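You operate a simulated robot arm through the tools that you are given. There is no shell and no other tool. Be economical: measure what you need, move in short steps, check, and stop when the job is done.

You are at the controls of a simulated robot arm. One attempt, no reset.

## Task
Run the small lift up and down once at 7 bar.
Fine: shut the vent, open the air lever and set the pressure first.

Only the result counts: the job must be done as asked and must still hold three seconds after the hand-in. Knocking over, shifting, dropping, spilling or breaking anything else fails it.

## Robot
A 7-joint arm with a two-finger parallel gripper, fixed in place. Base frame: the origin is at the foot of the arm, x ahead of it, y to its left, z up. Lengths are in m, angles in rad, forces in N, time in s.
With the tool pointing down near the work surface it reaches from about 0.1 to 0.78 m from the base axis. Its first joint turns from -2.007 to 2.007 rad. Payload 3.91 kg.
Tool frame: the origin (TCP) lies between the finger pads and is the grasp point; the fingertips stand 0.03 m ahead of it; z points along the fingers, y is the line along which they close. The gripper opens to 0.11 m. The fingers are 0.02 m wide and 0.01 m thick; the gripper's body (0.048 by 0.112 m) begins 0.055 m behind the TCP.
Orientation is told as [roll, pitch, yaw] about the base's x, y, z axes, in that order, counted from this pose: with the fingers straight down and closing along the base's y, the tool's x points along the base's -x, its y along +y and its z along -z.

## Interface
- The arm moves only by the tool servo_tool. Its argument "series" is a list of rows, each a list of 7 numbers: the shift along the base's x, y, z in m, then the turn, a rotation vector about the base's x, y, z in rad, then the finger opening in m, from 0 to 0.11. In form: [[dx, dy, dz, wx, wy, wz, fingers], ...]. A call has 1 to 8 rows; each row shifts and turns the commanded pose from where the row before left it. Each row takes 0.2 s and may step no farther than 0.05 m and 0.15 rad from the row before; otherwise, or with a gripper value out of range, the whole call is refused. A pose out of reach is approached as far as the arm can. The call stops where the force on the tool passes 40 N (or 10 N more than at its start, if that is more) or the arm is blocked; 0.2 s more then pass. The fingers move at their own pace (about 0.153 m/s each) and stop on an object; they squeeze with about 40 N. The grip force told is the motor's: it shows also when the fingers shut on nothing. Time passes only in rows, and 0.2 s behind the last, so rows that do not move let the fingers close. The reply holds the time, the measured pose of the TCP, the force on the tool along the base axes, the opening and the grip force, in the units named above and with some noise, with the torque about the TCP (base axes, N m) and any sound that the robot's microphone picked up.
- Cameras (640 x 400 px; columns grow to the right, rows downward): "scene" is fixed at [0.2186, 0.6595, 1.4724]; the picture's right is [-0.83, -0.56, 0.00], its down [-0.33, 0.49, -0.81] and it looks along [0.45, -0.67, -0.59] (base axes); focal length 333 px, centre (320, 200). "wrist" rides on the gripper at [0.072, 0.017, -0.103] in the tool frame; the picture's right is [-0.23, 0.97, 0.00], its down [-0.76, -0.18, -0.62] and it looks along [-0.61, -0.14, 0.78] (tool axes); focal length 222 px, centre (320, 200). There is no depth. A picture from a camera that has moved, and an enlarged one, comes with that camera's place and axes in the base frame and with its lens. The place of the scene camera against the robot may be out by one fixed shift of up to 0.012 m in any direction.
- capture(camera): a new picture of that camera. It takes no simulated time.
- move_column(by): slides the trunk up (or, below 0, down) by that many m; the arm rides with it, the base frame stays. It gives what a move gives, with no picture.
- enlarge(camera, box): a new picture of the part [left, top, right, bottom] of that camera's present view, enlarged. It takes no simulated time.
- finish_job(): hands the job in; it is judged then, once.

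Work in short steps. Places have to be worked out from the pictures, the camera data and where the tool is seen: move nearer, look again, correct. Check each grasp and each placing, and mend what went wrong. You have 120 turns and 64 pictures in all, those below and enlarged ones among them. Open the gripper and draw the arm clear of the work before you hand the job in, unless the task says otherwise; then end with one line.

The tools are called after "Request:" by a JSON object that holds its "op" and its "data". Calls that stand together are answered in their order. servo_tool: Moves the arm, as the interface text tells. Its arguments: {"type":"object","properties":{"series":{"type":"array","items":{"type":"array","items":{"type":"number"}}}},"required":["series"]} The other tools are called the same way: move_column (by) slides the trunk up or down; capture (camera) takes a picture; enlarge (camera, box) takes an enlarged picture of a part of a camera's view; finish_job () hands the job in.

At the start:

```text
t: 0.0
tcp_pos: [0.5321, -0.0478, 1.2365]
tool_rot: [0.0, 0.0, 0.001]
force: [0.3, 0.7, 0.0]
torque: [-0.01, -0.01, -0.01]
gripper_width: 0.1097
grip_force: 0.1
trunk travel left (down, up): [-0.825, 0.165]
```

scene: 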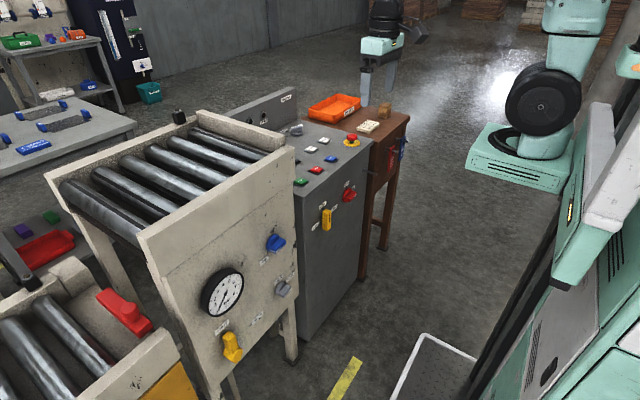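
wrist: 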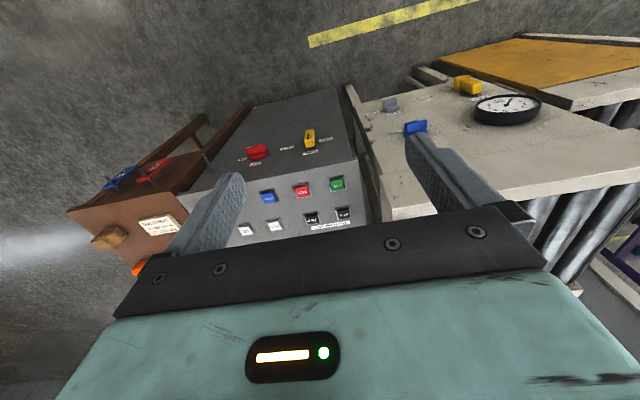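

I'll look closely at the console and the lift panel to read labels before moving.

Request:
{"op": "enlarge", "data": {"camera": "scene", "box": [260, 80, 420, 240]}}

Request:
{"op": "enlarge", "data": {"camera": "scene", "box": [180, 220, 310, 380]}}

Request:
{"op": "enlarge", "data": {"camera": "wrist", "box": [220, 110, 380, 250]}}

Request:
{"op": "enlarge", "data": {"camera": "wrist", "box": [350, 60, 560, 190]}}

```text
2.50 times, centred on (340, 160) of scene
camera zoom: at [0.2186, 0.6595, 1.4724], right [-0.83, -0.56, 0.0], down [-0.33, 0.49, -0.81], along [0.45, -0.67, -0.59], focal length 832 px, centre (270, 300)
```

zoom: 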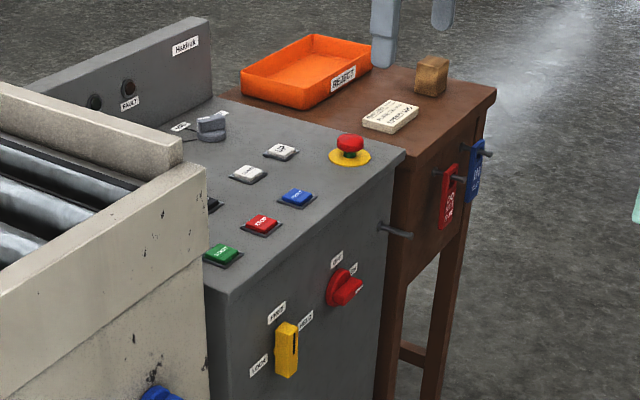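

```text
2.50 times, centred on (245, 300) of scene
camera zoom: at [0.2186, 0.6595, 1.4724], right [-0.83, -0.56, 0.0], down [-0.33, 0.49, -0.81], along [0.45, -0.67, -0.59], focal length 832 px, centre (508, -50)
```

zoom: 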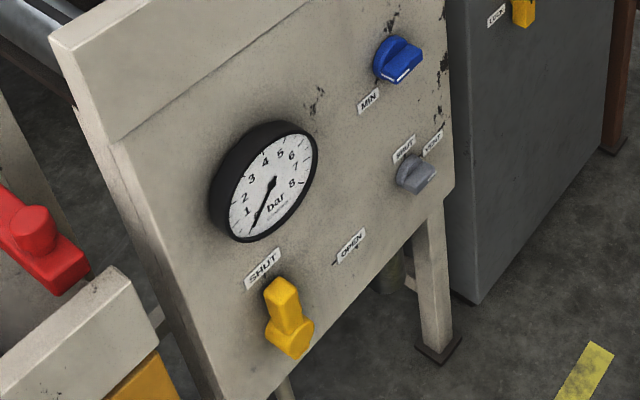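

```text
2.86 times, centred on (300, 180) of wrist
camera zoom: at [0.4603, -0.0303, 1.3409], right [0.23, 0.97, 0.0], down [0.76, -0.18, 0.62], along [0.61, -0.14, -0.78], focal length 635 px, centre (377, 257)
```

zoom: 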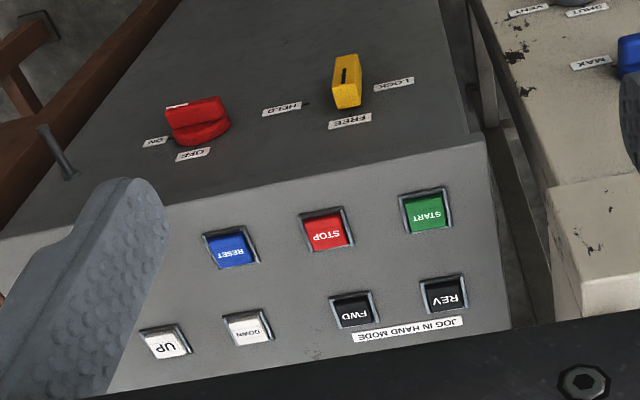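

```text
3.05 times, centred on (455, 125) of wrist
camera zoom: at [0.4603, -0.0303, 1.3409], right [0.23, 0.97, 0.0], down [0.76, -0.18, 0.62], along [0.61, -0.14, -0.78], focal length 677 px, centre (-91, 429)
```

zoom: 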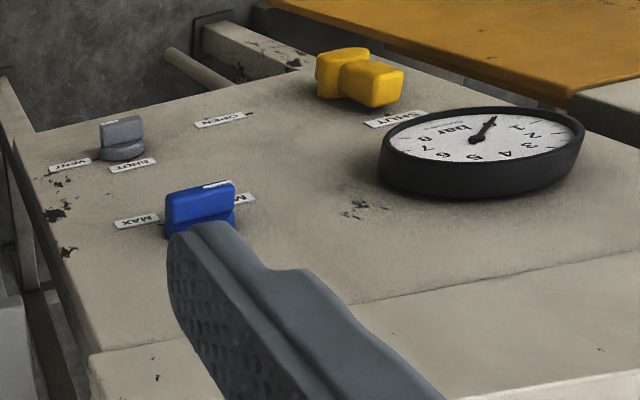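

Need to read the tags, the card, and the console labels in more detail.

Request:
{"op": "enlarge", "data": {"camera": "scene", "box": [315, 165, 375, 235]}}

Request:
{"op": "enlarge", "data": {"camera": "scene", "box": [345, 90, 415, 170]}}

Request:
{"op": "enlarge", "data": {"camera": "scene", "box": [250, 80, 350, 150]}}

Request:
{"op": "enlarge", "data": {"camera": "wrist", "box": [60, 120, 200, 280]}}

```text
5.71 times, centred on (345, 200) of scene
camera zoom: at [0.2186, 0.6595, 1.4724], right [-0.83, -0.56, 0.0], down [-0.33, 0.49, -0.81], along [0.45, -0.67, -0.59], focal length 1903 px, centre (177, 200)
```

zoom: 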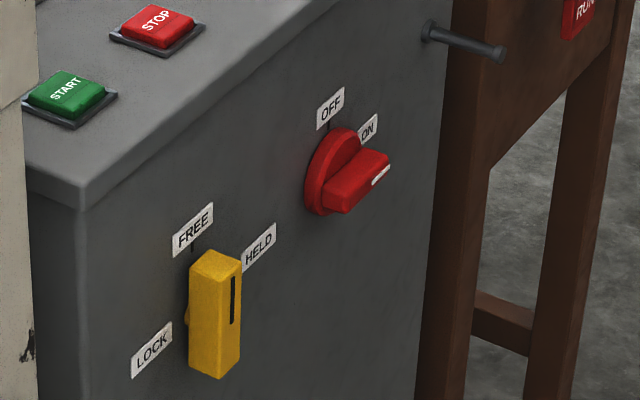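

```text
5.00 times, centred on (380, 130) of scene
camera zoom: at [0.2186, 0.6595, 1.4724], right [-0.83, -0.56, 0.0], down [-0.33, 0.49, -0.81], along [0.45, -0.67, -0.59], focal length 1665 px, centre (20, 550)
```

zoom: 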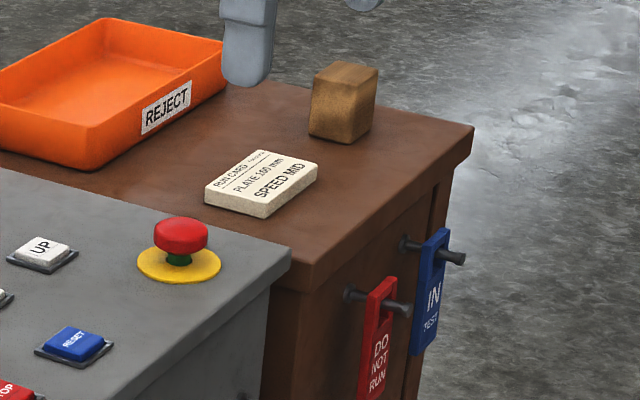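

```text
5.71 times, centred on (300, 115) of scene
camera zoom: at [0.2186, 0.6595, 1.4724], right [-0.83, -0.56, 0.0], down [-0.33, 0.49, -0.81], along [0.45, -0.67, -0.59], focal length 1903 px, centre (434, 686)
```

zoom: 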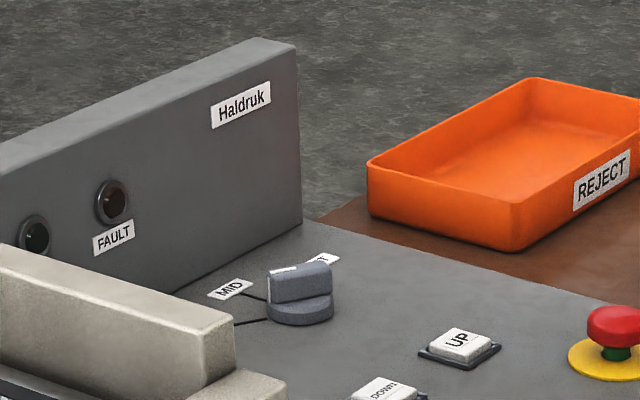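

```text
2.50 times, centred on (130, 200) of wrist
camera zoom: at [0.4603, -0.0303, 1.3409], right [0.23, 0.97, 0.0], down [0.76, -0.18, 0.62], along [0.61, -0.14, -0.78], focal length 555 px, centre (795, 200)
```

zoom: 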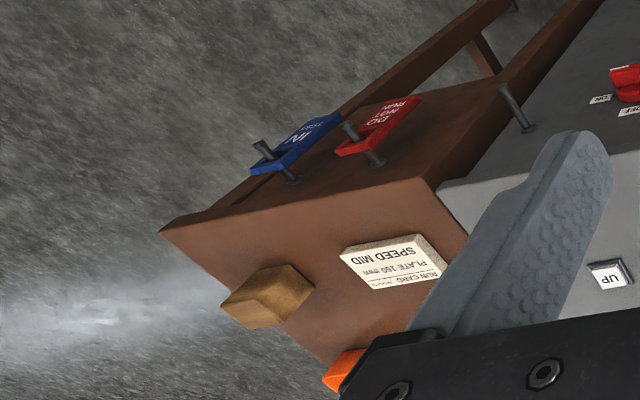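

Check the conveyors on the left for the lift itself.

Request:
{"op": "enlarge", "data": {"camera": "scene", "box": [0, 80, 240, 400]}}

Request:
{"op": "enlarge", "data": {"camera": "scene", "box": [0, 0, 180, 160]}}

```text
1.25 times, centred on (120, 240) of scene
camera zoom: at [0.2186, 0.6595, 1.4724], right [-0.83, -0.56, 0.0], down [-0.33, 0.49, -0.81], along [0.45, -0.67, -0.59], focal length 416 px, centre (570, 150)
```

zoom: 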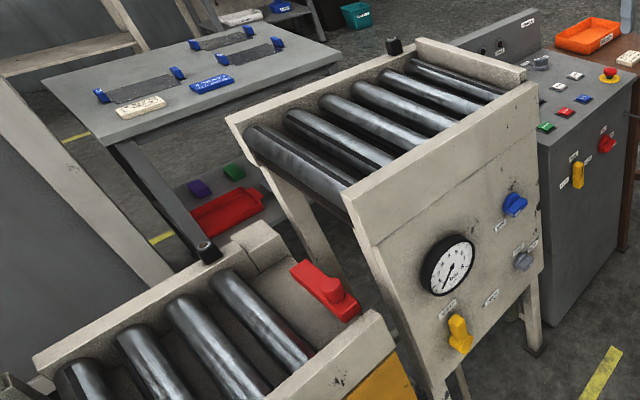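

```text
2.50 times, centred on (90, 80) of scene
camera zoom: at [0.2186, 0.6595, 1.4724], right [-0.83, -0.56, 0.0], down [-0.33, 0.49, -0.81], along [0.45, -0.67, -0.59], focal length 832 px, centre (895, 500)
```

zoom: 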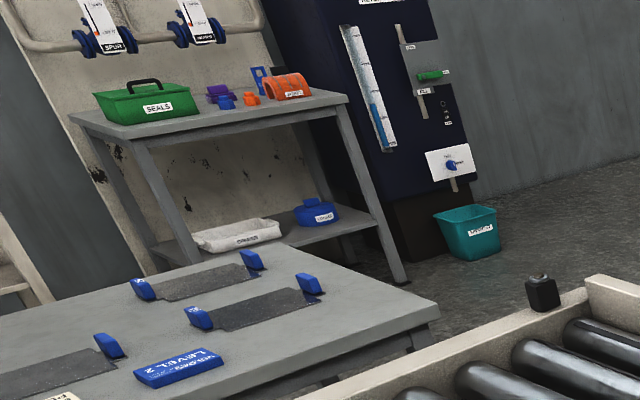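

Triangulated from both views: blue knob ≈(0.71,0.153,0.81), grey vent knob ≈(0.71,0.142,0.60), air lever hub ≈(0.71,0.37,0.555), console top z≈0.884. I turn the tool to point along +x, high above everything.

Request:
{"op": "servo_tool", "data": {"series": [[0, 0, 0, 0, -0.15, 0, 0.06], [0, 0, 0, 0, -0.15, 0, 0.06], [0, 0, 0, 0, -0.15, 0, 0.06], [0, 0, 0, 0, -0.15, 0, 0.06], [0, 0, 0, 0, -0.15, 0, 0.06]]}}

Request:
{"op": "servo_tool", "data": {"series": [[0, 0, 0, 0, -0.15, 0, 0.06], [0, 0, 0, 0, -0.15, 0, 0.06], [0, 0, 0, 0, -0.15, 0, 0.06], [0, 0, 0, 0, -0.15, 0, 0.06], [0, 0, 0, 0, -0.15, 0, 0.06], [0, 0, 0, 0, -0.07, 0, 0.06]]}}

```text
t: 1.2
tcp_pos: [0.57, -0.0322, 1.2656]
tool_rot: [0.0, -0.749, -0.003]
force: [0.6, 0.8, -0.2]
torque: [0.01, 0.01, 0.02]
gripper_width: 0.0599
grip_force: 0.0
out of reach, approached as far as the arm can: row 4, 5
trunk travel left (down, up): [-0.825, 0.165]
```

```text
t: 2.6
tcp_pos: [0.6583, 0.0204, 1.3186]
tool_rot: [0.043, -1.506, -0.02]
force: [0.0, 0.2, -0.5]
torque: [-0.01, 0.03, -0.01]
gripper_width: 0.0601
grip_force: 0.0
out of reach, approached as far as the arm can: row 1, 2, 3, 4, 5, 6
trunk travel left (down, up): [-0.825, 0.165]
```

The horizontal pose is near the arm's folded limit here. Test moving up/back to find what range is reachable at this orientation.

Request:
{"op": "servo_tool", "data": {"series": [[0, 0.03, 0.03, 0, 0, 0, 0.06], [0, 0.03, 0.03, 0, 0, 0, 0.06], [0, 0.03, 0.03, 0, 0, 0, 0.06]]}}

Request:
{"op": "capture", "data": {"camera": "scene"}}

```text
t: 3.4
tcp_pos: [0.6588, 0.1113, 1.4098]
tool_rot: [0.042, -1.502, -0.017]
force: [0.8, -0.2, 0.3]
torque: [0.01, 0.02, -0.01]
gripper_width: 0.0602
grip_force: 0.0
trunk travel left (down, up): [-0.825, 0.165]
```

```text
51 pictures are left
```

scene: 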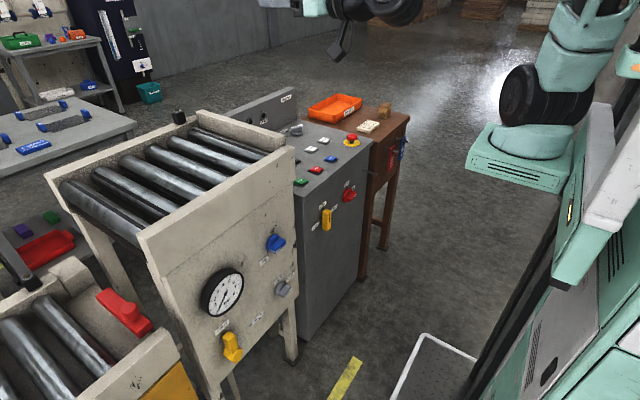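

It tracks now. Try retracting along -x at this height.

Request:
{"op": "servo_tool", "data": {"series": [[-0.04, 0, 0, 0, -0.06, 0.02, 0.06], [-0.04, 0, 0, 0, 0, 0, 0.06], [-0.04, 0, 0, 0, 0, 0, 0.06]]}}

Request:
{"op": "capture", "data": {"camera": "wrist"}}

```text
t: 4.4
tcp_pos: [0.5753, 0.1224, 1.3975]
tool_rot: [-0.808, -1.545, 0.775]
force: [0.0, -0.2, 0.2]
torque: [-0.03, -0.02, -0.03]
gripper_width: 0.0599
grip_force: 0.1
trunk travel left (down, up): [-0.825, 0.165]
stopped in row 3: the arm was blocked; the commanded pose is now the measured one
```

```text
50 pictures are left
camera wrist: at [0.4706, 0.1401, 1.3275], right [0.03, 0.98, 0.21], down [-0.62, -0.14, 0.78], along [0.79, -0.16, 0.6], focal length 222 px, centre (320, 200)
```

wrist: 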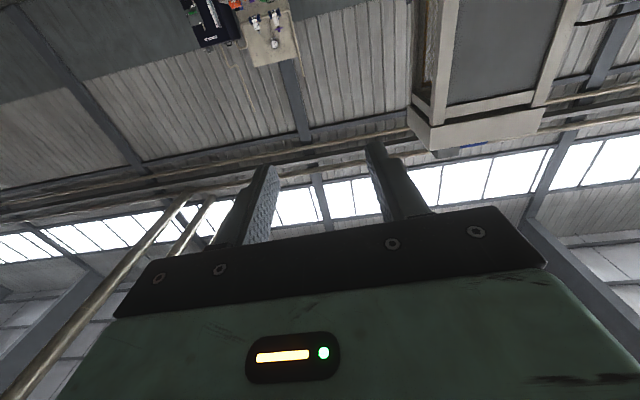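

Reached x≈0.575 with the tool about horizontal. Now lower the trunk in stages toward the panel knobs.

Request:
{"op": "move_column", "data": {"by": -0.4}}

Request:
{"op": "capture", "data": {"camera": "scene"}}

```text
t: 8.2
tcp_pos: [0.562, 0.0896, 0.9941]
tool_rot: [0.338, -1.518, -0.339]
force: [-0.3, 0.3, -0.7]
torque: [0.01, -0.01, 0.0]
gripper_width: 0.06
grip_force: 0.1
trunk travel left (down, up): [-0.425, 0.565]
```

```text
49 pictures are left
```

scene: 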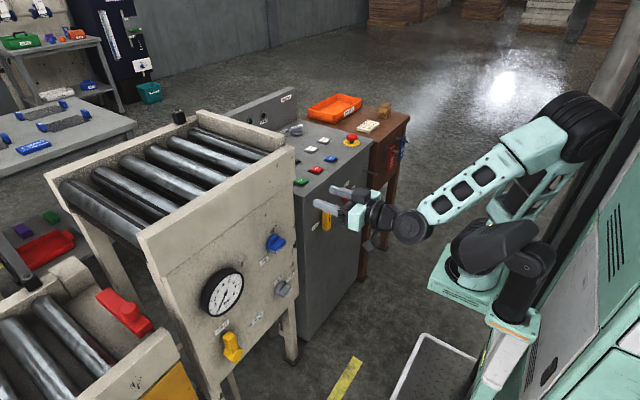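

Clear of everything. Lower further to vent-knob height, then look with the wrist camera.

Request:
{"op": "move_column", "data": {"by": -0.38}}

Request:
{"op": "capture", "data": {"camera": "wrist"}}

```text
t: 11.9
tcp_pos: [0.5601, 0.0924, 0.6111]
tool_rot: [0.292, -1.506, -0.292]
force: [0.1, -0.3, -0.2]
torque: [0.02, -0.02, 0.0]
gripper_width: 0.0599
grip_force: 0.0
trunk travel left (down, up): [-0.045, 0.945]
```

```text
48 pictures are left
camera wrist: at [0.4523, 0.1104, 0.5465], right [0.01, 0.97, 0.24], down [-0.57, -0.19, 0.8], along [0.82, -0.15, 0.55], focal length 222 px, centre (320, 200)
```

wrist: 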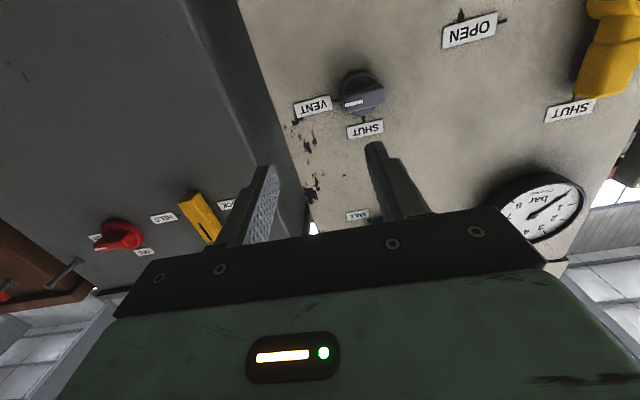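

Vent knob bar points to VENT (horizontal), at ≈(0.71,0.140,0.596). I level the tool and roll +90° so the fingers close vertically on the bar.

Request:
{"op": "servo_tool", "data": {"series": [[0.0, 0.016, -0.005, 0, -0.06, 0, 0.06], [0, 0.016, -0.005, 0.14, 0, 0, 0.06], [0, 0.016, -0.004, 0.15, 0, 0, 0.06], [0, 0, 0, 0.15, 0, 0, 0.06], [0, 0, 0, 0.15, 0, 0, 0.06], [0, 0, 0, 0.15, 0, 0, 0.06]]}}

Request:
{"op": "servo_tool", "data": {"series": [[0, 0, 0, 0.15, 0, 0, 0.06], [0, 0, 0, 0.15, 0, 0, 0.06], [0, 0, 0, 0.15, 0, 0, 0.06], [0, 0, 0, 0.15, 0, 0, 0.06], [0, 0, 0, 0.15, 0, 0, 0.06], [0, 0, 0, 0.08, 0, 0, 0.06]]}}

Request:
{"op": "capture", "data": {"camera": "wrist"}}

```text
t: 13.3
tcp_pos: [0.549, 0.1442, 0.6154]
tool_rot: [1.633, -0.822, -1.649]
force: [-0.6, -0.5, 1.1]
torque: [-0.02, 0.01, -0.04]
gripper_width: 0.06
grip_force: 0.1
trunk travel left (down, up): [-0.045, 0.945]
```

```text
t: 14.7
tcp_pos: [0.5489, 0.1448, 0.615]
tool_rot: [1.575, 0.004, -1.626]
force: [-0.3, -1.2, -0.4]
torque: [0.0, 0.0, -0.01]
gripper_width: 0.0601
grip_force: 0.0
trunk travel left (down, up): [-0.045, 0.945]
```

```text
47 pictures are left
camera wrist: at [0.4497, 0.2217, 0.6327], right [-0.01, -0.23, 0.97], down [-0.66, -0.73, -0.18], along [0.75, -0.65, -0.14], focal length 222 px, centre (320, 200)
```

wrist: 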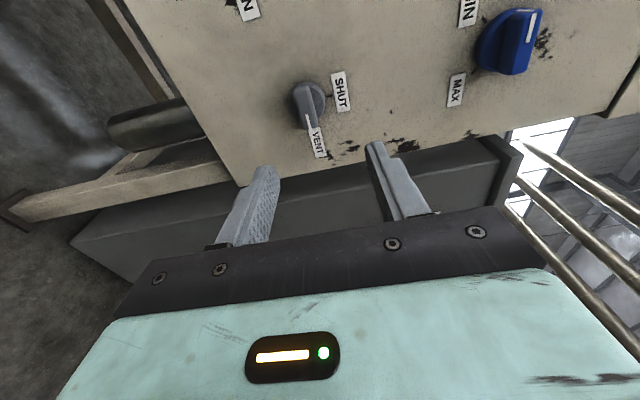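

Knob seen at y≈0.140, z≈0.600. Correct the small yaw, line up and advance.

Request:
{"op": "servo_tool", "data": {"series": [[0, -0.004, -0.015, 0, 0, 0.05, 0.06], [0.04, 0, 0, 0, 0, 0, 0.06], [0.04, 0, 0, 0, 0, 0, 0.06]]}}

Request:
{"op": "capture", "data": {"camera": "wrist"}}

```text
t: 15.5
tcp_pos: [0.6281, 0.1396, 0.5991]
tool_rot: [1.576, 0.002, -1.574]
force: [-0.3, 0.4, 0.3]
torque: [0.02, 0.01, -0.01]
gripper_width: 0.0599
grip_force: 0.1
trunk travel left (down, up): [-0.045, 0.945]
```

```text
46 pictures are left
camera wrist: at [0.5251, 0.2109, 0.617], right [0.0, -0.23, 0.97], down [-0.62, -0.76, -0.18], along [0.78, -0.61, -0.14], focal length 222 px, centre (320, 200)
```

wrist: 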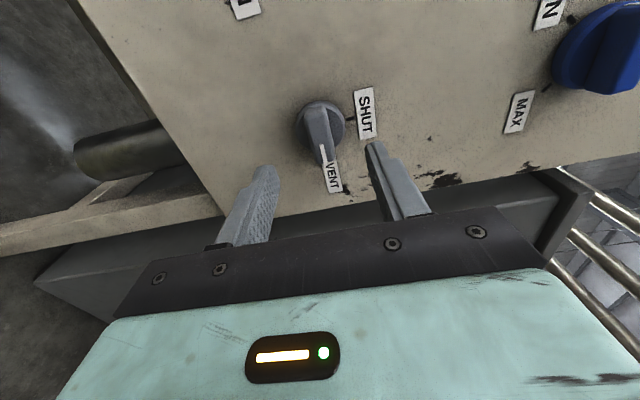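

Aligned. Advance gently.

Request:
{"op": "servo_tool", "data": {"series": [[0.02, 0.002, 0.002, 0, 0, 0, 0.06], [0.02, 0, 0, 0, 0, 0, 0.06], [0.01, 0, 0, 0, 0, 0, 0.06]]}}

Request:
{"op": "capture", "data": {"camera": "wrist"}}

```text
t: 16.3
tcp_pos: [0.6806, 0.1412, 0.6022]
tool_rot: [1.574, 0.002, -1.575]
force: [-0.3, 0.4, -0.7]
torque: [0.02, 0.02, 0.01]
gripper_width: 0.0599
grip_force: 0.1
trunk travel left (down, up): [-0.045, 0.945]
```

```text
45 pictures are left
camera wrist: at [0.5772, 0.2137, 0.6196], right [0.0, -0.23, 0.97], down [-0.63, -0.76, -0.18], along [0.78, -0.61, -0.14], focal length 222 px, centre (320, 200)
```

wrist: 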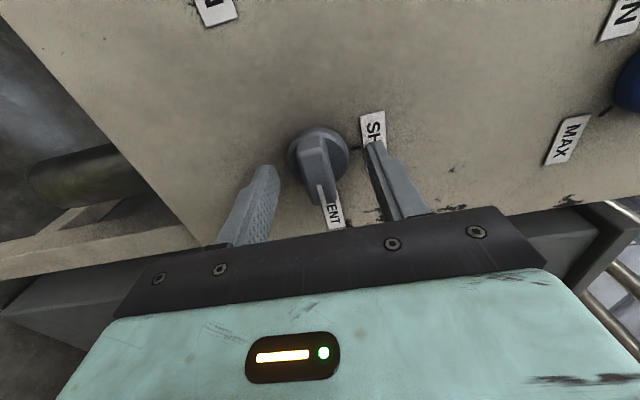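

Fingertips straddle the bar; move 8 mm further and close.

Request:
{"op": "servo_tool", "data": {"series": [[0.008, 0, 0, 0, 0, 0, 0.06], [0, 0, 0, 0, 0, 0, 0.0], [0, 0, 0, 0, 0, 0, 0.0]]}}

Request:
{"op": "capture", "data": {"camera": "wrist"}}

```text
t: 17.1
tcp_pos: [0.6857, 0.142, 0.5994]
tool_rot: [1.569, 0.004, -1.574]
force: [-5.0, -1.1, -13.6]
torque: [0.02, 0.17, 0.09]
gripper_width: 0.0413
grip_force: 45.4
trunk travel left (down, up): [-0.045, 0.945]
```

```text
44 pictures are left
camera wrist: at [0.5844, 0.2146, 0.6184], right [0.0, -0.23, 0.97], down [-0.63, -0.76, -0.18], along [0.78, -0.61, -0.14], focal length 222 px, centre (320, 200)
```

wrist: 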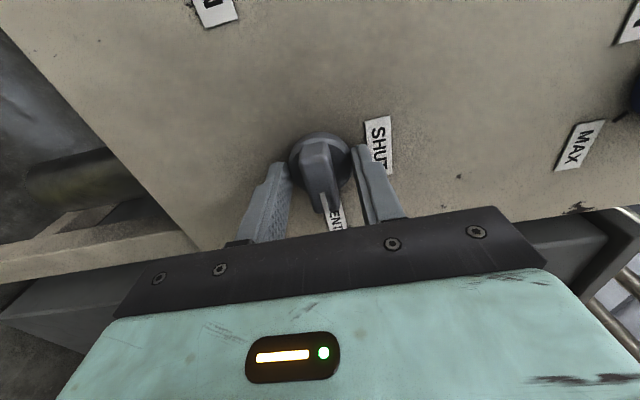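

The fingers closed on the round base (41 mm). Back off 12 mm to hold the bar only.

Request:
{"op": "servo_tool", "data": {"series": [[0, 0, 0, 0, 0, 0, 0.06], [-0.012, 0, -0.002, 0, 0, 0, 0.06], [0, 0, 0, 0, 0, 0, 0.0], [0, 0, 0, 0, 0, 0, 0.0], [0, 0, 0, 0, 0, 0, 0.0]]}}

Request:
{"op": "capture", "data": {"camera": "wrist"}}

```text
t: 18.3
tcp_pos: [0.675, 0.1435, 0.6008]
tool_rot: [1.574, 0.002, -1.575]
force: [3.2, 0.0, 3.8]
torque: [-0.22, 0.31, -0.05]
gripper_width: 0.0178
grip_force: 44.9
trunk travel left (down, up): [-0.045, 0.945]
```

```text
43 pictures are left
camera wrist: at [0.5723, 0.2144, 0.6178], right [0.0, -0.23, 0.97], down [-0.63, -0.76, -0.18], along [0.78, -0.61, -0.14], focal length 222 px, centre (320, 200)
```

wrist: 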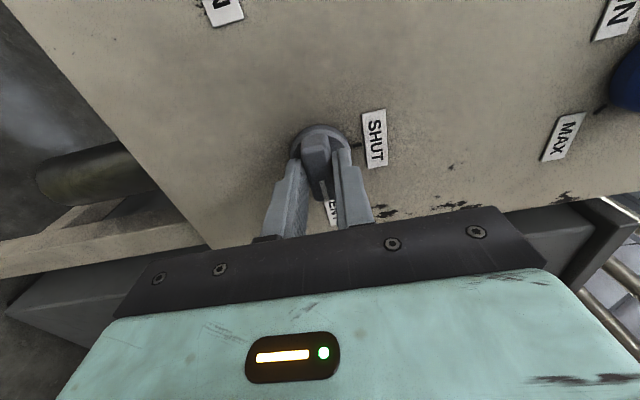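

Bar held at 18 mm. Turn toward SHUT (−x rotation), checking the torque.

Request:
{"op": "servo_tool", "data": {"series": [[0, 0, 0, -0.15, 0, 0, 0], [0, 0, 0, -0.15, 0, 0, 0], [0, 0, 0, -0.15, 0, 0, 0], [0, 0, 0, -0.15, 0, 0, 0], [0, 0, 0, -0.15, 0, 0, 0]]}}

Request:
{"op": "capture", "data": {"camera": "wrist"}}

```text
t: 19.5
tcp_pos: [0.6751, 0.1427, 0.5972]
tool_rot: [1.573, -0.748, -1.575]
force: [-2.8, -4.9, -8.3]
torque: [0.02, -0.29, -0.58]
gripper_width: 0.0179
grip_force: 44.7
trunk travel left (down, up): [-0.045, 0.945]
```

```text
42 pictures are left
camera wrist: at [0.5723, 0.2059, 0.5625], right [0.0, 0.5, 0.87], down [-0.63, -0.68, 0.39], along [0.78, -0.54, 0.31], focal length 222 px, centre (320, 200)
```

wrist: 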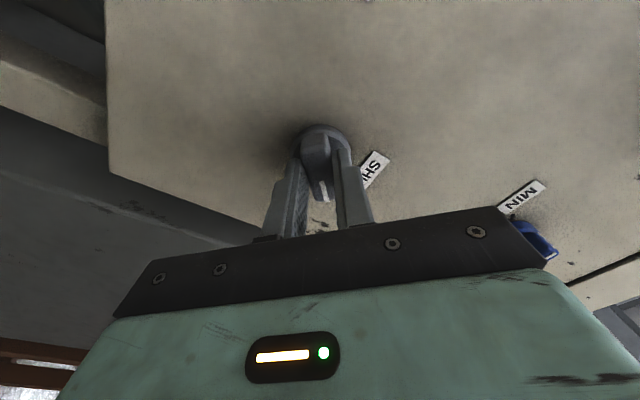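

The knob turns with the tool. Continue the remaining ~0.8 rad.

Request:
{"op": "servo_tool", "data": {"series": [[0, 0, 0, -0.15, 0, 0, 0], [0, 0, 0, -0.15, 0, 0, 0], [0, 0, 0, -0.15, 0, 0, 0], [0, 0, 0, -0.15, 0, 0, 0], [0, 0, 0, -0.15, 0, 0, 0], [0, 0, 0, -0.07, 0, 0, 0]]}}

Request:
{"op": "capture", "data": {"camera": "wrist"}}

```text
t: 20.9
tcp_pos: [0.6757, 0.1401, 0.5978]
tool_rot: [1.667, -1.567, -1.67]
force: [-11.3, -28.3, -19.2]
torque: [0.05, -0.74, -0.45]
gripper_width: 0.0181
grip_force: 45.1
trunk travel left (down, up): [-0.045, 0.945]
```

```text
41 pictures are left
camera wrist: at [0.5722, 0.157, 0.5266], right [0.0, 0.97, 0.23], down [-0.62, -0.18, 0.76], along [0.78, -0.15, 0.61], focal length 222 px, centre (320, 200)
```

wrist: 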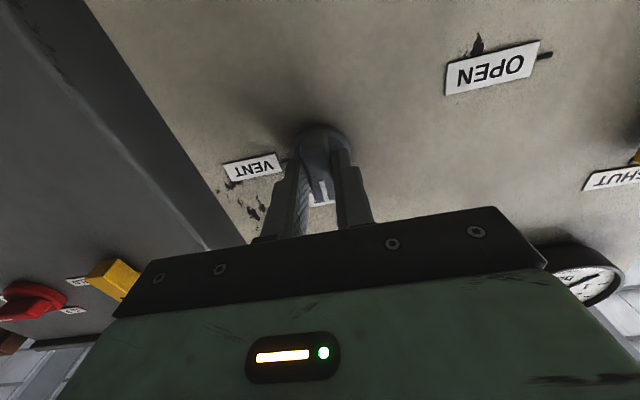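

The bar now points up at SHUT. Release, back straight off and verify.

Request:
{"op": "servo_tool", "data": {"series": [[0, 0, 0, 0, 0, 0, 0.06], [0, 0, 0, 0, 0, 0, 0.06], [-0.04, 0, 0, 0, 0, 0, 0.06], [-0.04, 0, 0, 0, 0, 0, 0.06]]}}

Request:
{"op": "capture", "data": {"camera": "wrist"}}

```text
t: 21.9
tcp_pos: [0.5947, 0.1426, 0.5983]
tool_rot: [2.088, -1.562, -2.087]
force: [0.4, 0.1, 0.0]
torque: [0.0, 0.01, -0.01]
gripper_width: 0.0596
grip_force: 0.1
trunk travel left (down, up): [-0.045, 0.945]
```

```text
40 pictures are left
camera wrist: at [0.4919, 0.1583, 0.5255], right [0.0, 0.97, 0.23], down [-0.63, -0.18, 0.76], along [0.78, -0.14, 0.61], focal length 222 px, centre (320, 200)
```

wrist: 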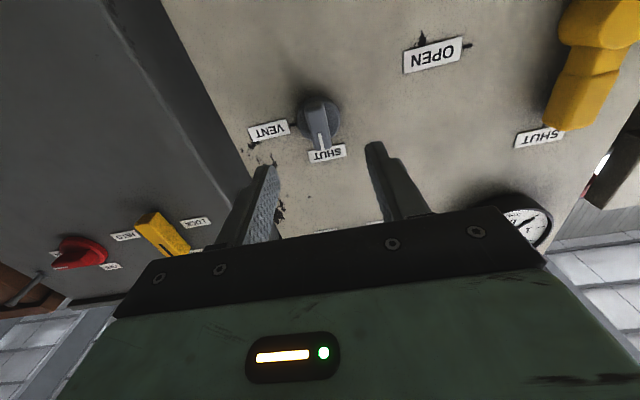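

Vent is shut. Move left in front of the yellow air lever, staying back, and look.

Request:
{"op": "servo_tool", "data": {"series": [[-0.01, 0.05, 0, 0, 0, 0, 0.06], [0, 0.05, 0, 0, 0, 0, 0.06], [0, 0.05, 0, 0, 0, 0, 0.06], [0, 0.05, 0, 0, 0, 0, 0.06], [0, 0.02, 0, 0, 0, 0, 0.06]]}}

Request:
{"op": "capture", "data": {"camera": "wrist"}}

```text
refused: row 1 steps farther than a row can; nothing moved
```

```text
39 pictures are left
camera wrist: at [0.4919, 0.1583, 0.5255], right [0.0, 0.97, 0.23], down [-0.63, -0.18, 0.76], along [0.78, -0.14, 0.61], focal length 222 px, centre (320, 200)
```

wrist: 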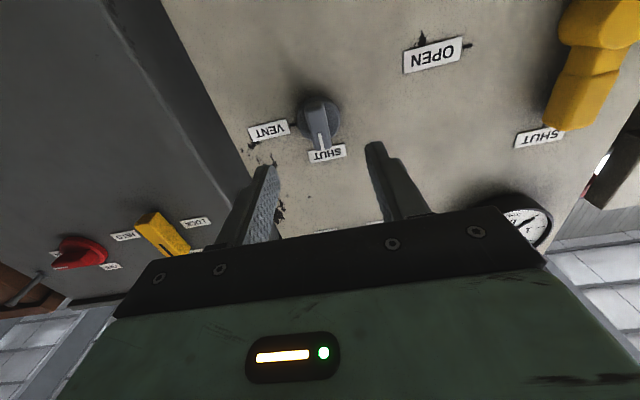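

Row step slightly too long; resend with smaller steps.

Request:
{"op": "servo_tool", "data": {"series": [[-0.01, 0.04, 0, 0, 0, 0, 0.06], [0, 0.045, 0, 0, 0, 0, 0.06], [0, 0.045, 0, 0, 0, 0, 0.06], [0, 0.045, 0, 0, 0, 0, 0.06], [0, 0.045, 0, 0, 0, 0, 0.06]]}}

Request:
{"op": "capture", "data": {"camera": "wrist"}}

```text
t: 23.1
tcp_pos: [0.5832, 0.36, 0.5985]
tool_rot: [2.172, -1.562, -2.168]
force: [0.9, 0.7, -0.4]
torque: [0.04, -0.03, 0.02]
gripper_width: 0.06
grip_force: 0.0
trunk travel left (down, up): [-0.045, 0.945]
```

```text
38 pictures are left
camera wrist: at [0.4806, 0.3779, 0.5271], right [0.0, 0.97, 0.23], down [-0.63, -0.18, 0.76], along [0.78, -0.14, 0.61], focal length 222 px, centre (320, 200)
```

wrist: 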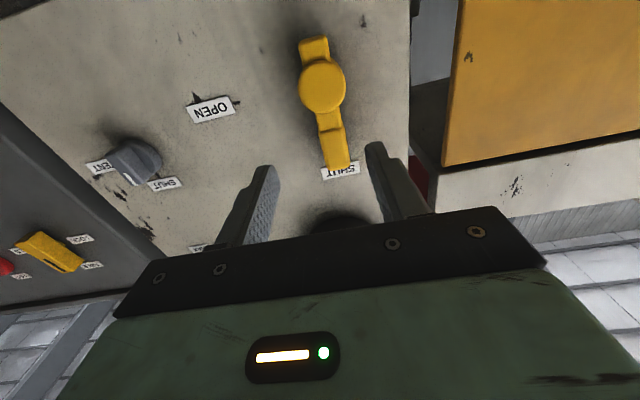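

Lever hub ≈(0.70,0.370,0.570), handle end ≈ z 0.635. Line up on the handle and approach.

Request:
{"op": "servo_tool", "data": {"series": [[0.02, 0.01, 0.03, 0, 0, 0, 0.06], [0.03, 0, 0.003, 0, 0, 0, 0.06], [0.02, 0, 0, 0, 0, 0, 0.06]]}}

Request:
{"op": "capture", "data": {"camera": "wrist"}}

Request:
{"op": "enlarge", "data": {"camera": "scene", "box": [180, 220, 310, 380]}}

```text
t: 23.9
tcp_pos: [0.6552, 0.373, 0.6322]
tool_rot: [2.118, -1.566, -2.112]
force: [0.3, -0.7, 0.0]
torque: [-0.01, 0.03, -0.01]
gripper_width: 0.0599
grip_force: 0.0
trunk travel left (down, up): [-0.045, 0.945]
```

```text
37 pictures are left
camera wrist: at [0.5525, 0.3898, 0.5602], right [0.0, 0.97, 0.23], down [-0.63, -0.18, 0.76], along [0.78, -0.14, 0.61], focal length 222 px, centre (320, 200)
```

wrist: 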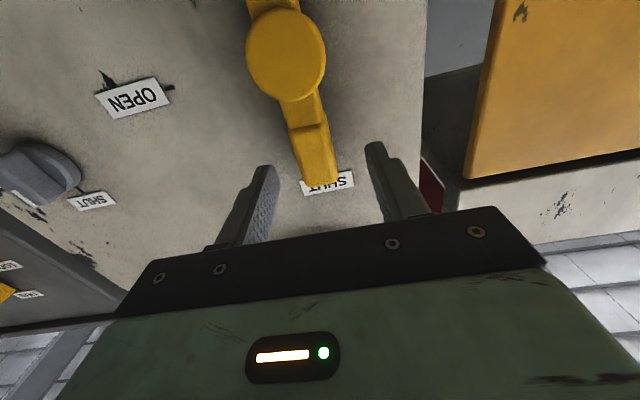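

```text
2.50 times, centred on (245, 300) of scene
camera zoom: at [0.2186, 0.6595, 1.4724], right [-0.83, -0.56, 0.0], down [-0.33, 0.49, -0.81], along [0.45, -0.67, -0.59], focal length 832 px, centre (508, -50)
```

zoom: 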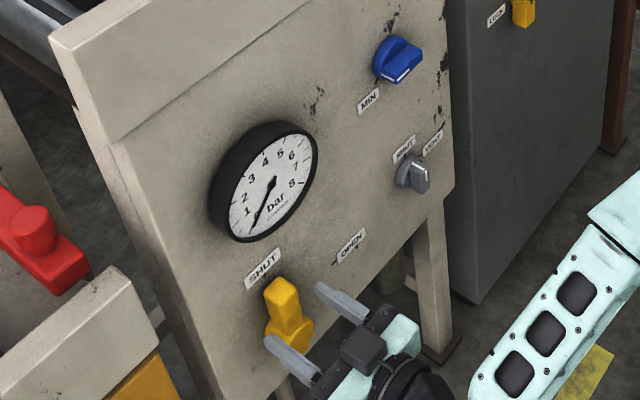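

Handle end ≈(0.68,0.373,0.646). Advance ~18 mm and close.

Request:
{"op": "servo_tool", "data": {"series": [[0.02, -0.001, 0.002, 0, 0, 0, 0.06], [0, 0, 0, 0, 0, 0, 0.0], [0, 0, 0, 0, 0, 0, 0.0]]}}

Request:
{"op": "capture", "data": {"camera": "wrist"}}

```text
t: 24.7
tcp_pos: [0.6763, 0.3704, 0.634]
tool_rot: [2.223, -1.566, -2.226]
force: [-7.7, -14.8, -1.0]
torque: [-0.64, 0.28, -0.53]
gripper_width: 0.0269
grip_force: 45.3
trunk travel left (down, up): [-0.045, 0.945]
```

```text
35 pictures are left
camera wrist: at [0.5729, 0.3869, 0.5631], right [0.0, 0.97, 0.23], down [-0.63, -0.18, 0.76], along [0.78, -0.14, 0.61], focal length 222 px, centre (320, 200)
```

wrist: 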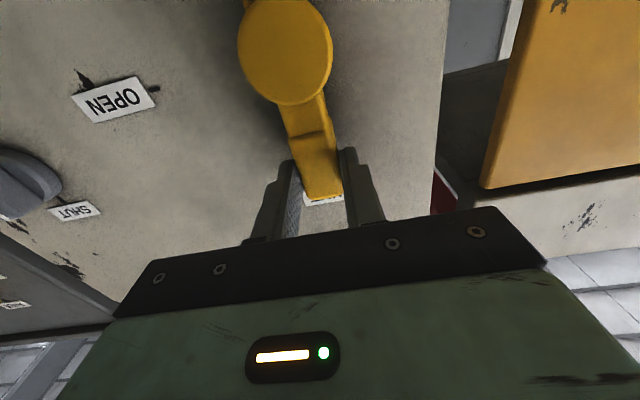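

Gripped. Swing the lever clockwise along its arc (radius ≈63 mm) toward OPEN, first half.

Request:
{"op": "servo_tool", "data": {"series": [[0, -0.0114, -0.0007, 0.15, 0, 0, 0], [0, -0.0092, -0.0021, 0.15, 0, 0, 0], [0, -0.0088, -0.0035, 0.15, 0, 0, 0], [0, -0.0082, -0.0047, 0.15, 0, 0, 0], [0, -0.0074, -0.0059, 0.15, 0, 0, 0]]}}

```text
t: 25.9
tcp_pos: [0.6752, 0.3263, 0.6173]
tool_rot: [1.575, -0.815, -1.573]
force: [-4.8, -17.3, -4.7]
torque: [-1.06, 0.63, 0.15]
gripper_width: 0.0267
grip_force: 45.0
trunk travel left (down, up): [-0.045, 0.945]
```

Tracking well; second half.

Request:
{"op": "servo_tool", "data": {"series": [[0, -0.0064, -0.0069, 0.15, 0, 0, 0], [0, -0.0053, -0.0078, 0.15, 0, 0, 0], [0, -0.0041, -0.0085, 0.15, 0, 0, 0], [0, -0.0028, -0.009, 0.15, 0, 0, 0], [0, -0.0014, -0.0093, 0.15, 0, 0, 0], [0, -0.0002, -0.0045, 0.07, 0, 0, 0]]}}

Request:
{"op": "capture", "data": {"camera": "wrist"}}

Request:
{"op": "enlarge", "data": {"camera": "scene", "box": [180, 220, 310, 380]}}

```text
t: 27.3
tcp_pos: [0.676, 0.3052, 0.5706]
tool_rot: [1.571, 0.004, -1.577]
force: [3.2, -18.9, -14.2]
torque: [-0.84, 0.13, -0.81]
gripper_width: 0.0268
grip_force: 45.4
trunk travel left (down, up): [-0.045, 0.945]
```

```text
34 pictures are left
camera wrist: at [0.573, 0.3777, 0.5887], right [0.0, -0.23, 0.97], down [-0.63, -0.76, -0.18], along [0.78, -0.61, -0.14], focal length 222 px, centre (320, 200)
```

wrist: 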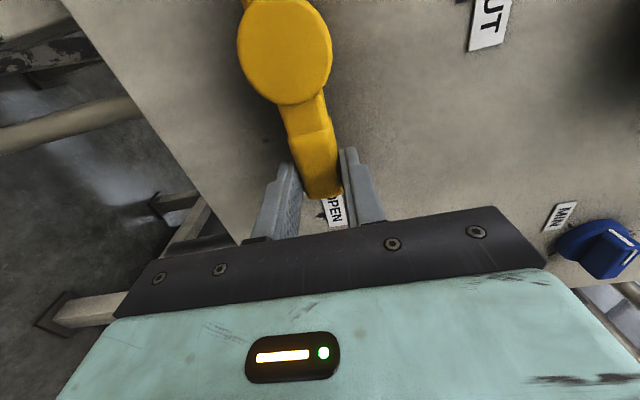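

```text
2.50 times, centred on (245, 300) of scene
camera zoom: at [0.2186, 0.6595, 1.4724], right [-0.83, -0.56, 0.0], down [-0.33, 0.49, -0.81], along [0.45, -0.67, -0.59], focal length 832 px, centre (508, -50)
```

zoom: 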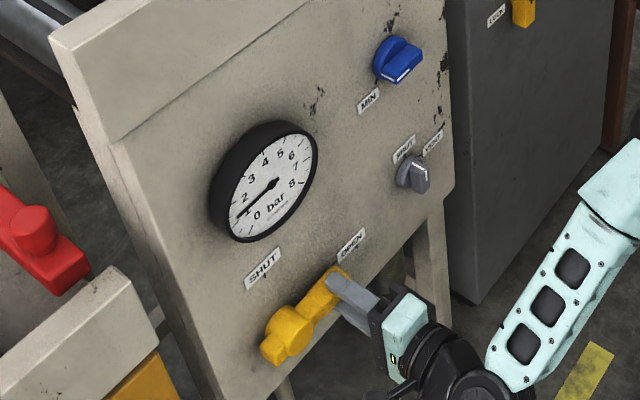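

Lever at OPEN, gauge starts to show ~1 bar. Release, retract, and head to the blue regulator knob.

Request:
{"op": "servo_tool", "data": {"series": [[0, 0, 0, 0, 0, 0, 0.06], [0, 0, 0, 0, 0, 0, 0.06], [-0.045, 0, 0, 0, 0, 0, 0.06], [-0.045, 0, 0, 0, 0, 0, 0.06], [0, -0.03, 0.035, 0, 0, 0, 0.06], [0, -0.03, 0.035, 0, 0, 0, 0.06], [0, -0.03, 0.035, 0, 0, 0, 0.06], [0, -0.03, 0.035, 0, 0, 0, 0.06]]}}

Request:
{"op": "servo_tool", "data": {"series": [[0, -0.03, 0.035, 0, 0, 0, 0.07], [0, 0, 0.035, 0, 0, 0, 0.07], [0, 0, 0.03, 0, 0, 0, 0.07]]}}

Request:
{"op": "capture", "data": {"camera": "wrist"}}

Request:
{"op": "enlarge", "data": {"camera": "scene", "box": [180, 220, 310, 380]}}

```text
t: 29.1
tcp_pos: [0.5847, 0.1847, 0.7132]
tool_rot: [1.572, 0.003, -1.571]
force: [-0.6, -0.2, -0.1]
torque: [0.0, -0.01, -0.03]
gripper_width: 0.0599
grip_force: 0.2
trunk travel left (down, up): [-0.045, 0.945]
```

```text
t: 29.9
tcp_pos: [0.5859, 0.1541, 0.8128]
tool_rot: [1.575, 0.003, -1.574]
force: [-0.1, 0.3, -0.1]
torque: [0.01, 0.01, 0.02]
gripper_width: 0.0699
grip_force: 0.1
trunk travel left (down, up): [-0.045, 0.945]
```

```text
32 pictures are left
camera wrist: at [0.4832, 0.2272, 0.8308], right [0.0, -0.23, 0.97], down [-0.63, -0.76, -0.18], along [0.78, -0.61, -0.14], focal length 222 px, centre (320, 200)
```

wrist: 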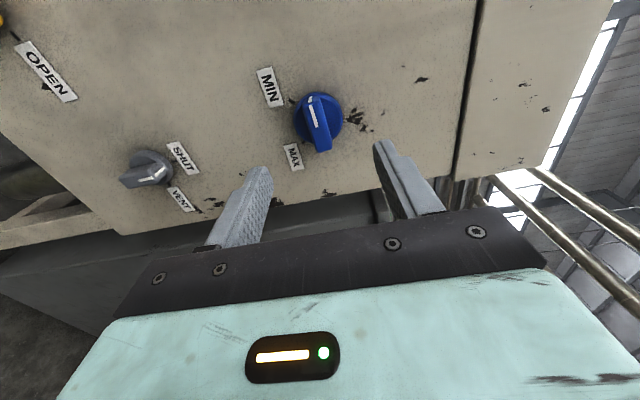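

```text
2.50 times, centred on (245, 300) of scene
camera zoom: at [0.2186, 0.6595, 1.4724], right [-0.83, -0.56, 0.0], down [-0.33, 0.49, -0.81], along [0.45, -0.67, -0.59], focal length 832 px, centre (508, -50)
```

zoom: 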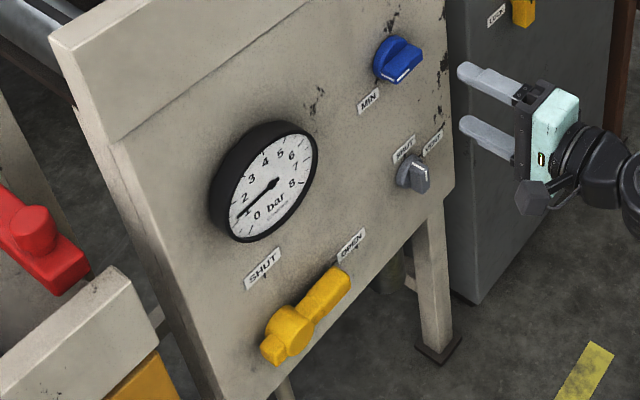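

Blue bar is about horizontal with its mark toward +y (≈9 o'clock), gauge ≈1.2 bar. Knob centre ≈(0.71,0.154,0.812). Approach and grip the bar.

Request:
{"op": "servo_tool", "data": {"series": [[0.045, 0, 0, 0, 0, 0, 0.06], [0.03, 0, 0, 0, 0, 0, 0.06], [0.006, 0, 0, 0, 0, 0, 0.06]]}}

Request:
{"op": "capture", "data": {"camera": "wrist"}}

```text
t: 30.7
tcp_pos: [0.6648, 0.1554, 0.8123]
tool_rot: [1.575, 0.002, -1.575]
force: [-0.3, 0.1, 0.0]
torque: [0.02, 0.0, -0.01]
gripper_width: 0.0601
grip_force: 0.0
trunk travel left (down, up): [-0.045, 0.945]
```

```text
30 pictures are left
camera wrist: at [0.5627, 0.2286, 0.8306], right [0.0, -0.23, 0.97], down [-0.63, -0.76, -0.18], along [0.78, -0.61, -0.14], focal length 222 px, centre (320, 200)
```

wrist: 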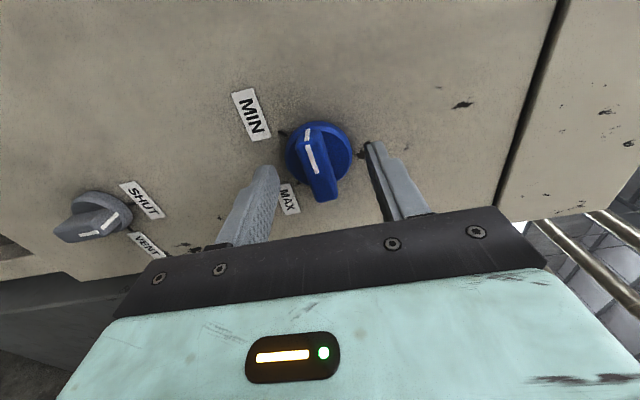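

Request:
{"op": "servo_tool", "data": {"series": [[0.011, -0.001, 0, 0, 0, 0, 0.06], [0, 0, 0, 0, 0, 0, 0.0], [0, 0, 0, 0, 0, 0, 0.0]]}}

Request:
{"op": "capture", "data": {"camera": "wrist"}}

```text
t: 31.5
tcp_pos: [0.6787, 0.1556, 0.8096]
tool_rot: [1.569, 0.002, -1.575]
force: [-7.9, -1.4, -19.4]
torque: [0.13, 0.1, -0.18]
gripper_width: 0.0176
grip_force: 44.5
trunk travel left (down, up): [-0.045, 0.945]
```

```text
29 pictures are left
camera wrist: at [0.574, 0.2279, 0.8286], right [0.0, -0.23, 0.97], down [-0.63, -0.76, -0.18], along [0.78, -0.61, -0.15], focal length 222 px, centre (320, 200)
```

wrist: 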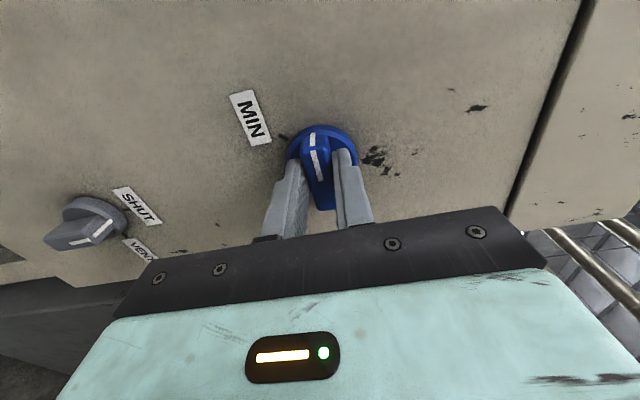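

Gripped (17.6 mm), slightly high; centre it while turning clockwise by 0.6 rad, then read the gauge.

Request:
{"op": "servo_tool", "data": {"series": [[0, 0, -0.004, 0.15, 0, 0, 0], [0, 0, 0, 0.15, 0, 0, 0], [0, 0, 0, 0.15, 0, 0, 0], [0, 0, 0, 0.15, 0, 0, 0], [0, 0, 0, 0, 0, 0, 0]]}}

Request:
{"op": "enlarge", "data": {"camera": "scene", "box": [190, 220, 310, 320]}}

```text
t: 32.6
tcp_pos: [0.6765, 0.1545, 0.8129]
tool_rot: [1.583, 0.606, -1.567]
force: [9.6, 5.8, 9.3]
torque: [-0.01, 1.07, -0.42]
gripper_width: 0.018
grip_force: 45.0
trunk travel left (down, up): [-0.045, 0.945]
stopped in row 5: the force on the tool passed its limit at 43 N (the readings are from after the stop); the commanded pose is now the measured one
```

```text
4.00 times, centred on (250, 270) of scene
camera zoom: at [0.2186, 0.6595, 1.4724], right [-0.83, -0.56, 0.0], down [-0.33, 0.49, -0.81], along [0.45, -0.67, -0.59], focal length 1332 px, centre (600, -80)
```

zoom: 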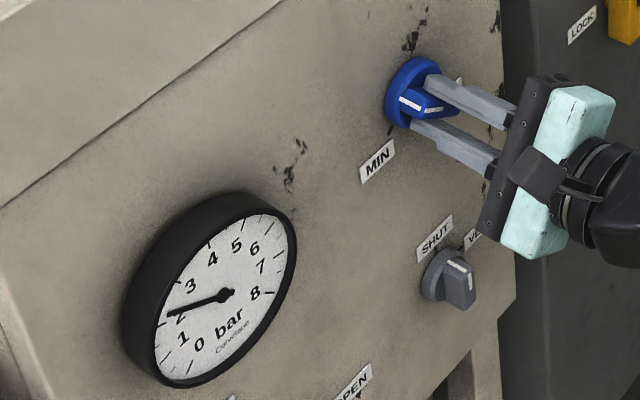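

Gauge ≈2.1 bar: about 0.59 rad per bar, so ≈2.9 rad more. Side force is now reset; continue turning.

Request:
{"op": "servo_tool", "data": {"series": [[0, 0, 0, 0.15, 0, 0, 0], [0, 0, 0, 0.15, 0, 0, 0], [0, 0, 0, 0.15, 0, 0, 0], [0, 0, 0, 0.15, 0, 0, 0]]}}

```text
t: 33.6
tcp_pos: [0.6763, 0.1521, 0.8138]
tool_rot: [1.599, 1.21, -1.559]
force: [22.3, -0.8, 29.9]
torque: [-0.08, 0.08, 0.53]
gripper_width: 0.018
grip_force: 44.8
trunk travel left (down, up): [-0.045, 0.945]
```

Force shows the knob centre a little higher; shift +3 mm z, +2 mm x and keep turning.

Request:
{"op": "servo_tool", "data": {"series": [[0.002, 0, 0.003, 0.1, 0, 0, 0], [0, 0, 0, 0.15, 0, 0, 0], [0, 0, 0, 0.15, 0, 0, 0], [0, 0, 0, 0.15, 0, 0, 0]]}}

Request:
{"op": "enlarge", "data": {"camera": "scene", "box": [190, 220, 310, 320]}}

```text
t: 34.4
tcp_pos: [0.6766, 0.1505, 0.8156]
tool_rot: [1.608, 1.518, -1.555]
force: [-33.3, -22.9, -7.7]
torque: [-0.1, 0.16, 0.05]
gripper_width: 0.0182
grip_force: 44.4
trunk travel left (down, up): [-0.045, 0.945]
stopped in row 3: the force on the tool passed its limit at 52 N (the readings are from after the stop); the commanded pose is now the measured one
```

```text
4.00 times, centred on (250, 270) of scene
camera zoom: at [0.2186, 0.6595, 1.4724], right [-0.83, -0.56, 0.0], down [-0.33, 0.49, -0.81], along [0.45, -0.67, -0.59], focal length 1332 px, centre (600, -80)
```

zoom: 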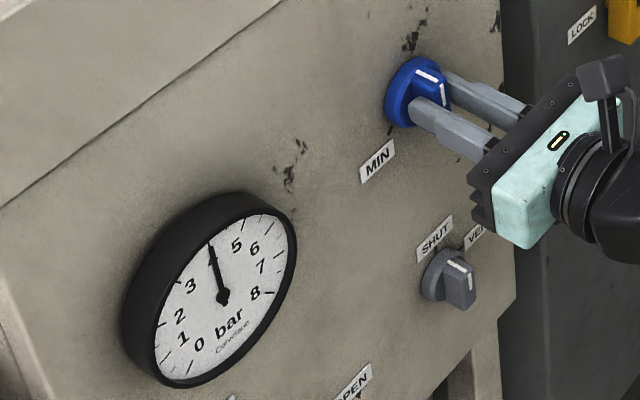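

Gauge ≈4.0. Release and regrip in place to relieve side loads, then continue.

Request:
{"op": "servo_tool", "data": {"series": [[0, 0, 0, 0, 0, 0, 0.04], [-0.001, -0.001, 0, 0, 0, 0, 0.04], [0, 0, 0, 0, 0, 0, 0.0], [0, 0, 0, 0, 0, 0, 0.0], [0, 0, 0, 0.15, 0, 0, 0], [0, 0, 0, 0.15, 0, 0, 0], [0, 0, 0, 0.15, 0, 0, 0]]}}

```text
t: 36.0
tcp_pos: [0.6779, 0.1479, 0.8155]
tool_rot: [-1.551, 1.171, 1.567]
force: [-19.1, -26.3, -4.8]
torque: [-0.12, 0.25, 0.27]
gripper_width: 0.0177
grip_force: 44.6
trunk travel left (down, up): [-0.045, 0.945]
```

Request:
{"op": "servo_tool", "data": {"series": [[-0.002, -0.002, 0, 0.15, 0, 0, 0], [0, 0, 0, 0.15, 0, 0, 0], [0, 0, 0, 0.15, 0, 0, 0]]}}

Request:
{"op": "enlarge", "data": {"camera": "scene", "box": [190, 220, 310, 320]}}

```text
t: 36.8
tcp_pos: [0.6768, 0.1462, 0.8128]
tool_rot: [-1.549, 0.722, 1.568]
force: [21.0, -18.7, -2.3]
torque: [-0.12, -0.27, 0.44]
gripper_width: 0.0181
grip_force: 45.5
trunk travel left (down, up): [-0.045, 0.945]
```

```text
4.00 times, centred on (250, 270) of scene
camera zoom: at [0.2186, 0.6595, 1.4724], right [-0.83, -0.56, 0.0], down [-0.33, 0.49, -0.81], along [0.45, -0.67, -0.59], focal length 1332 px, centre (600, -80)
```

zoom: 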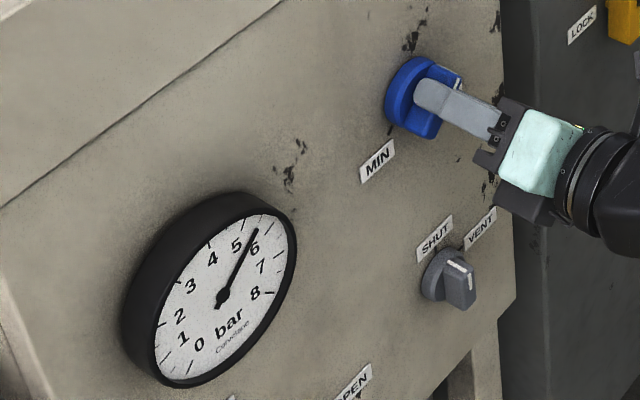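

≈5.5 bar. Turn another 0.7 rad.

Request:
{"op": "servo_tool", "data": {"series": [[0.001, -0.001, -0.001, 0.14, 0, 0, 0], [0, 0, 0, 0.14, 0, 0, 0], [0, 0, 0, 0.14, 0, 0, 0], [0, 0, 0, 0.14, 0, 0, 0], [0, 0, 0, 0.14, 0, 0, 0], [0, 0, 0, 0, 0, 0, 0]]}}

Request:
{"op": "enlarge", "data": {"camera": "scene", "box": [190, 220, 310, 320]}}

```text
t: 37.7
tcp_pos: [0.6753, 0.1463, 0.8125]
tool_rot: [-1.548, 0.429, 1.573]
force: [13.4, -1.3, -3.1]
torque: [-0.03, -0.05, 1.51]
gripper_width: 0.0179
grip_force: 44.8
out of reach, approached as far as the arm can: row 3, 4
trunk travel left (down, up): [-0.045, 0.945]
stopped in row 4: the force on the tool passed its limit at 43 N (the readings are from after the stop); the commanded pose is now the measured one
```

```text
4.00 times, centred on (250, 270) of scene
camera zoom: at [0.2186, 0.6595, 1.4724], right [-0.83, -0.56, 0.0], down [-0.33, 0.49, -0.81], along [0.45, -0.67, -0.59], focal length 1332 px, centre (600, -80)
```

zoom: 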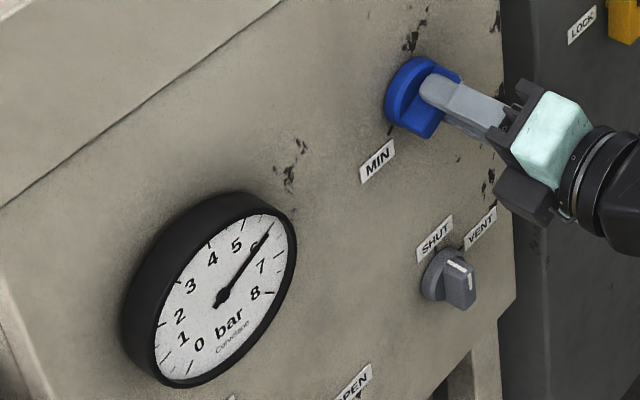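

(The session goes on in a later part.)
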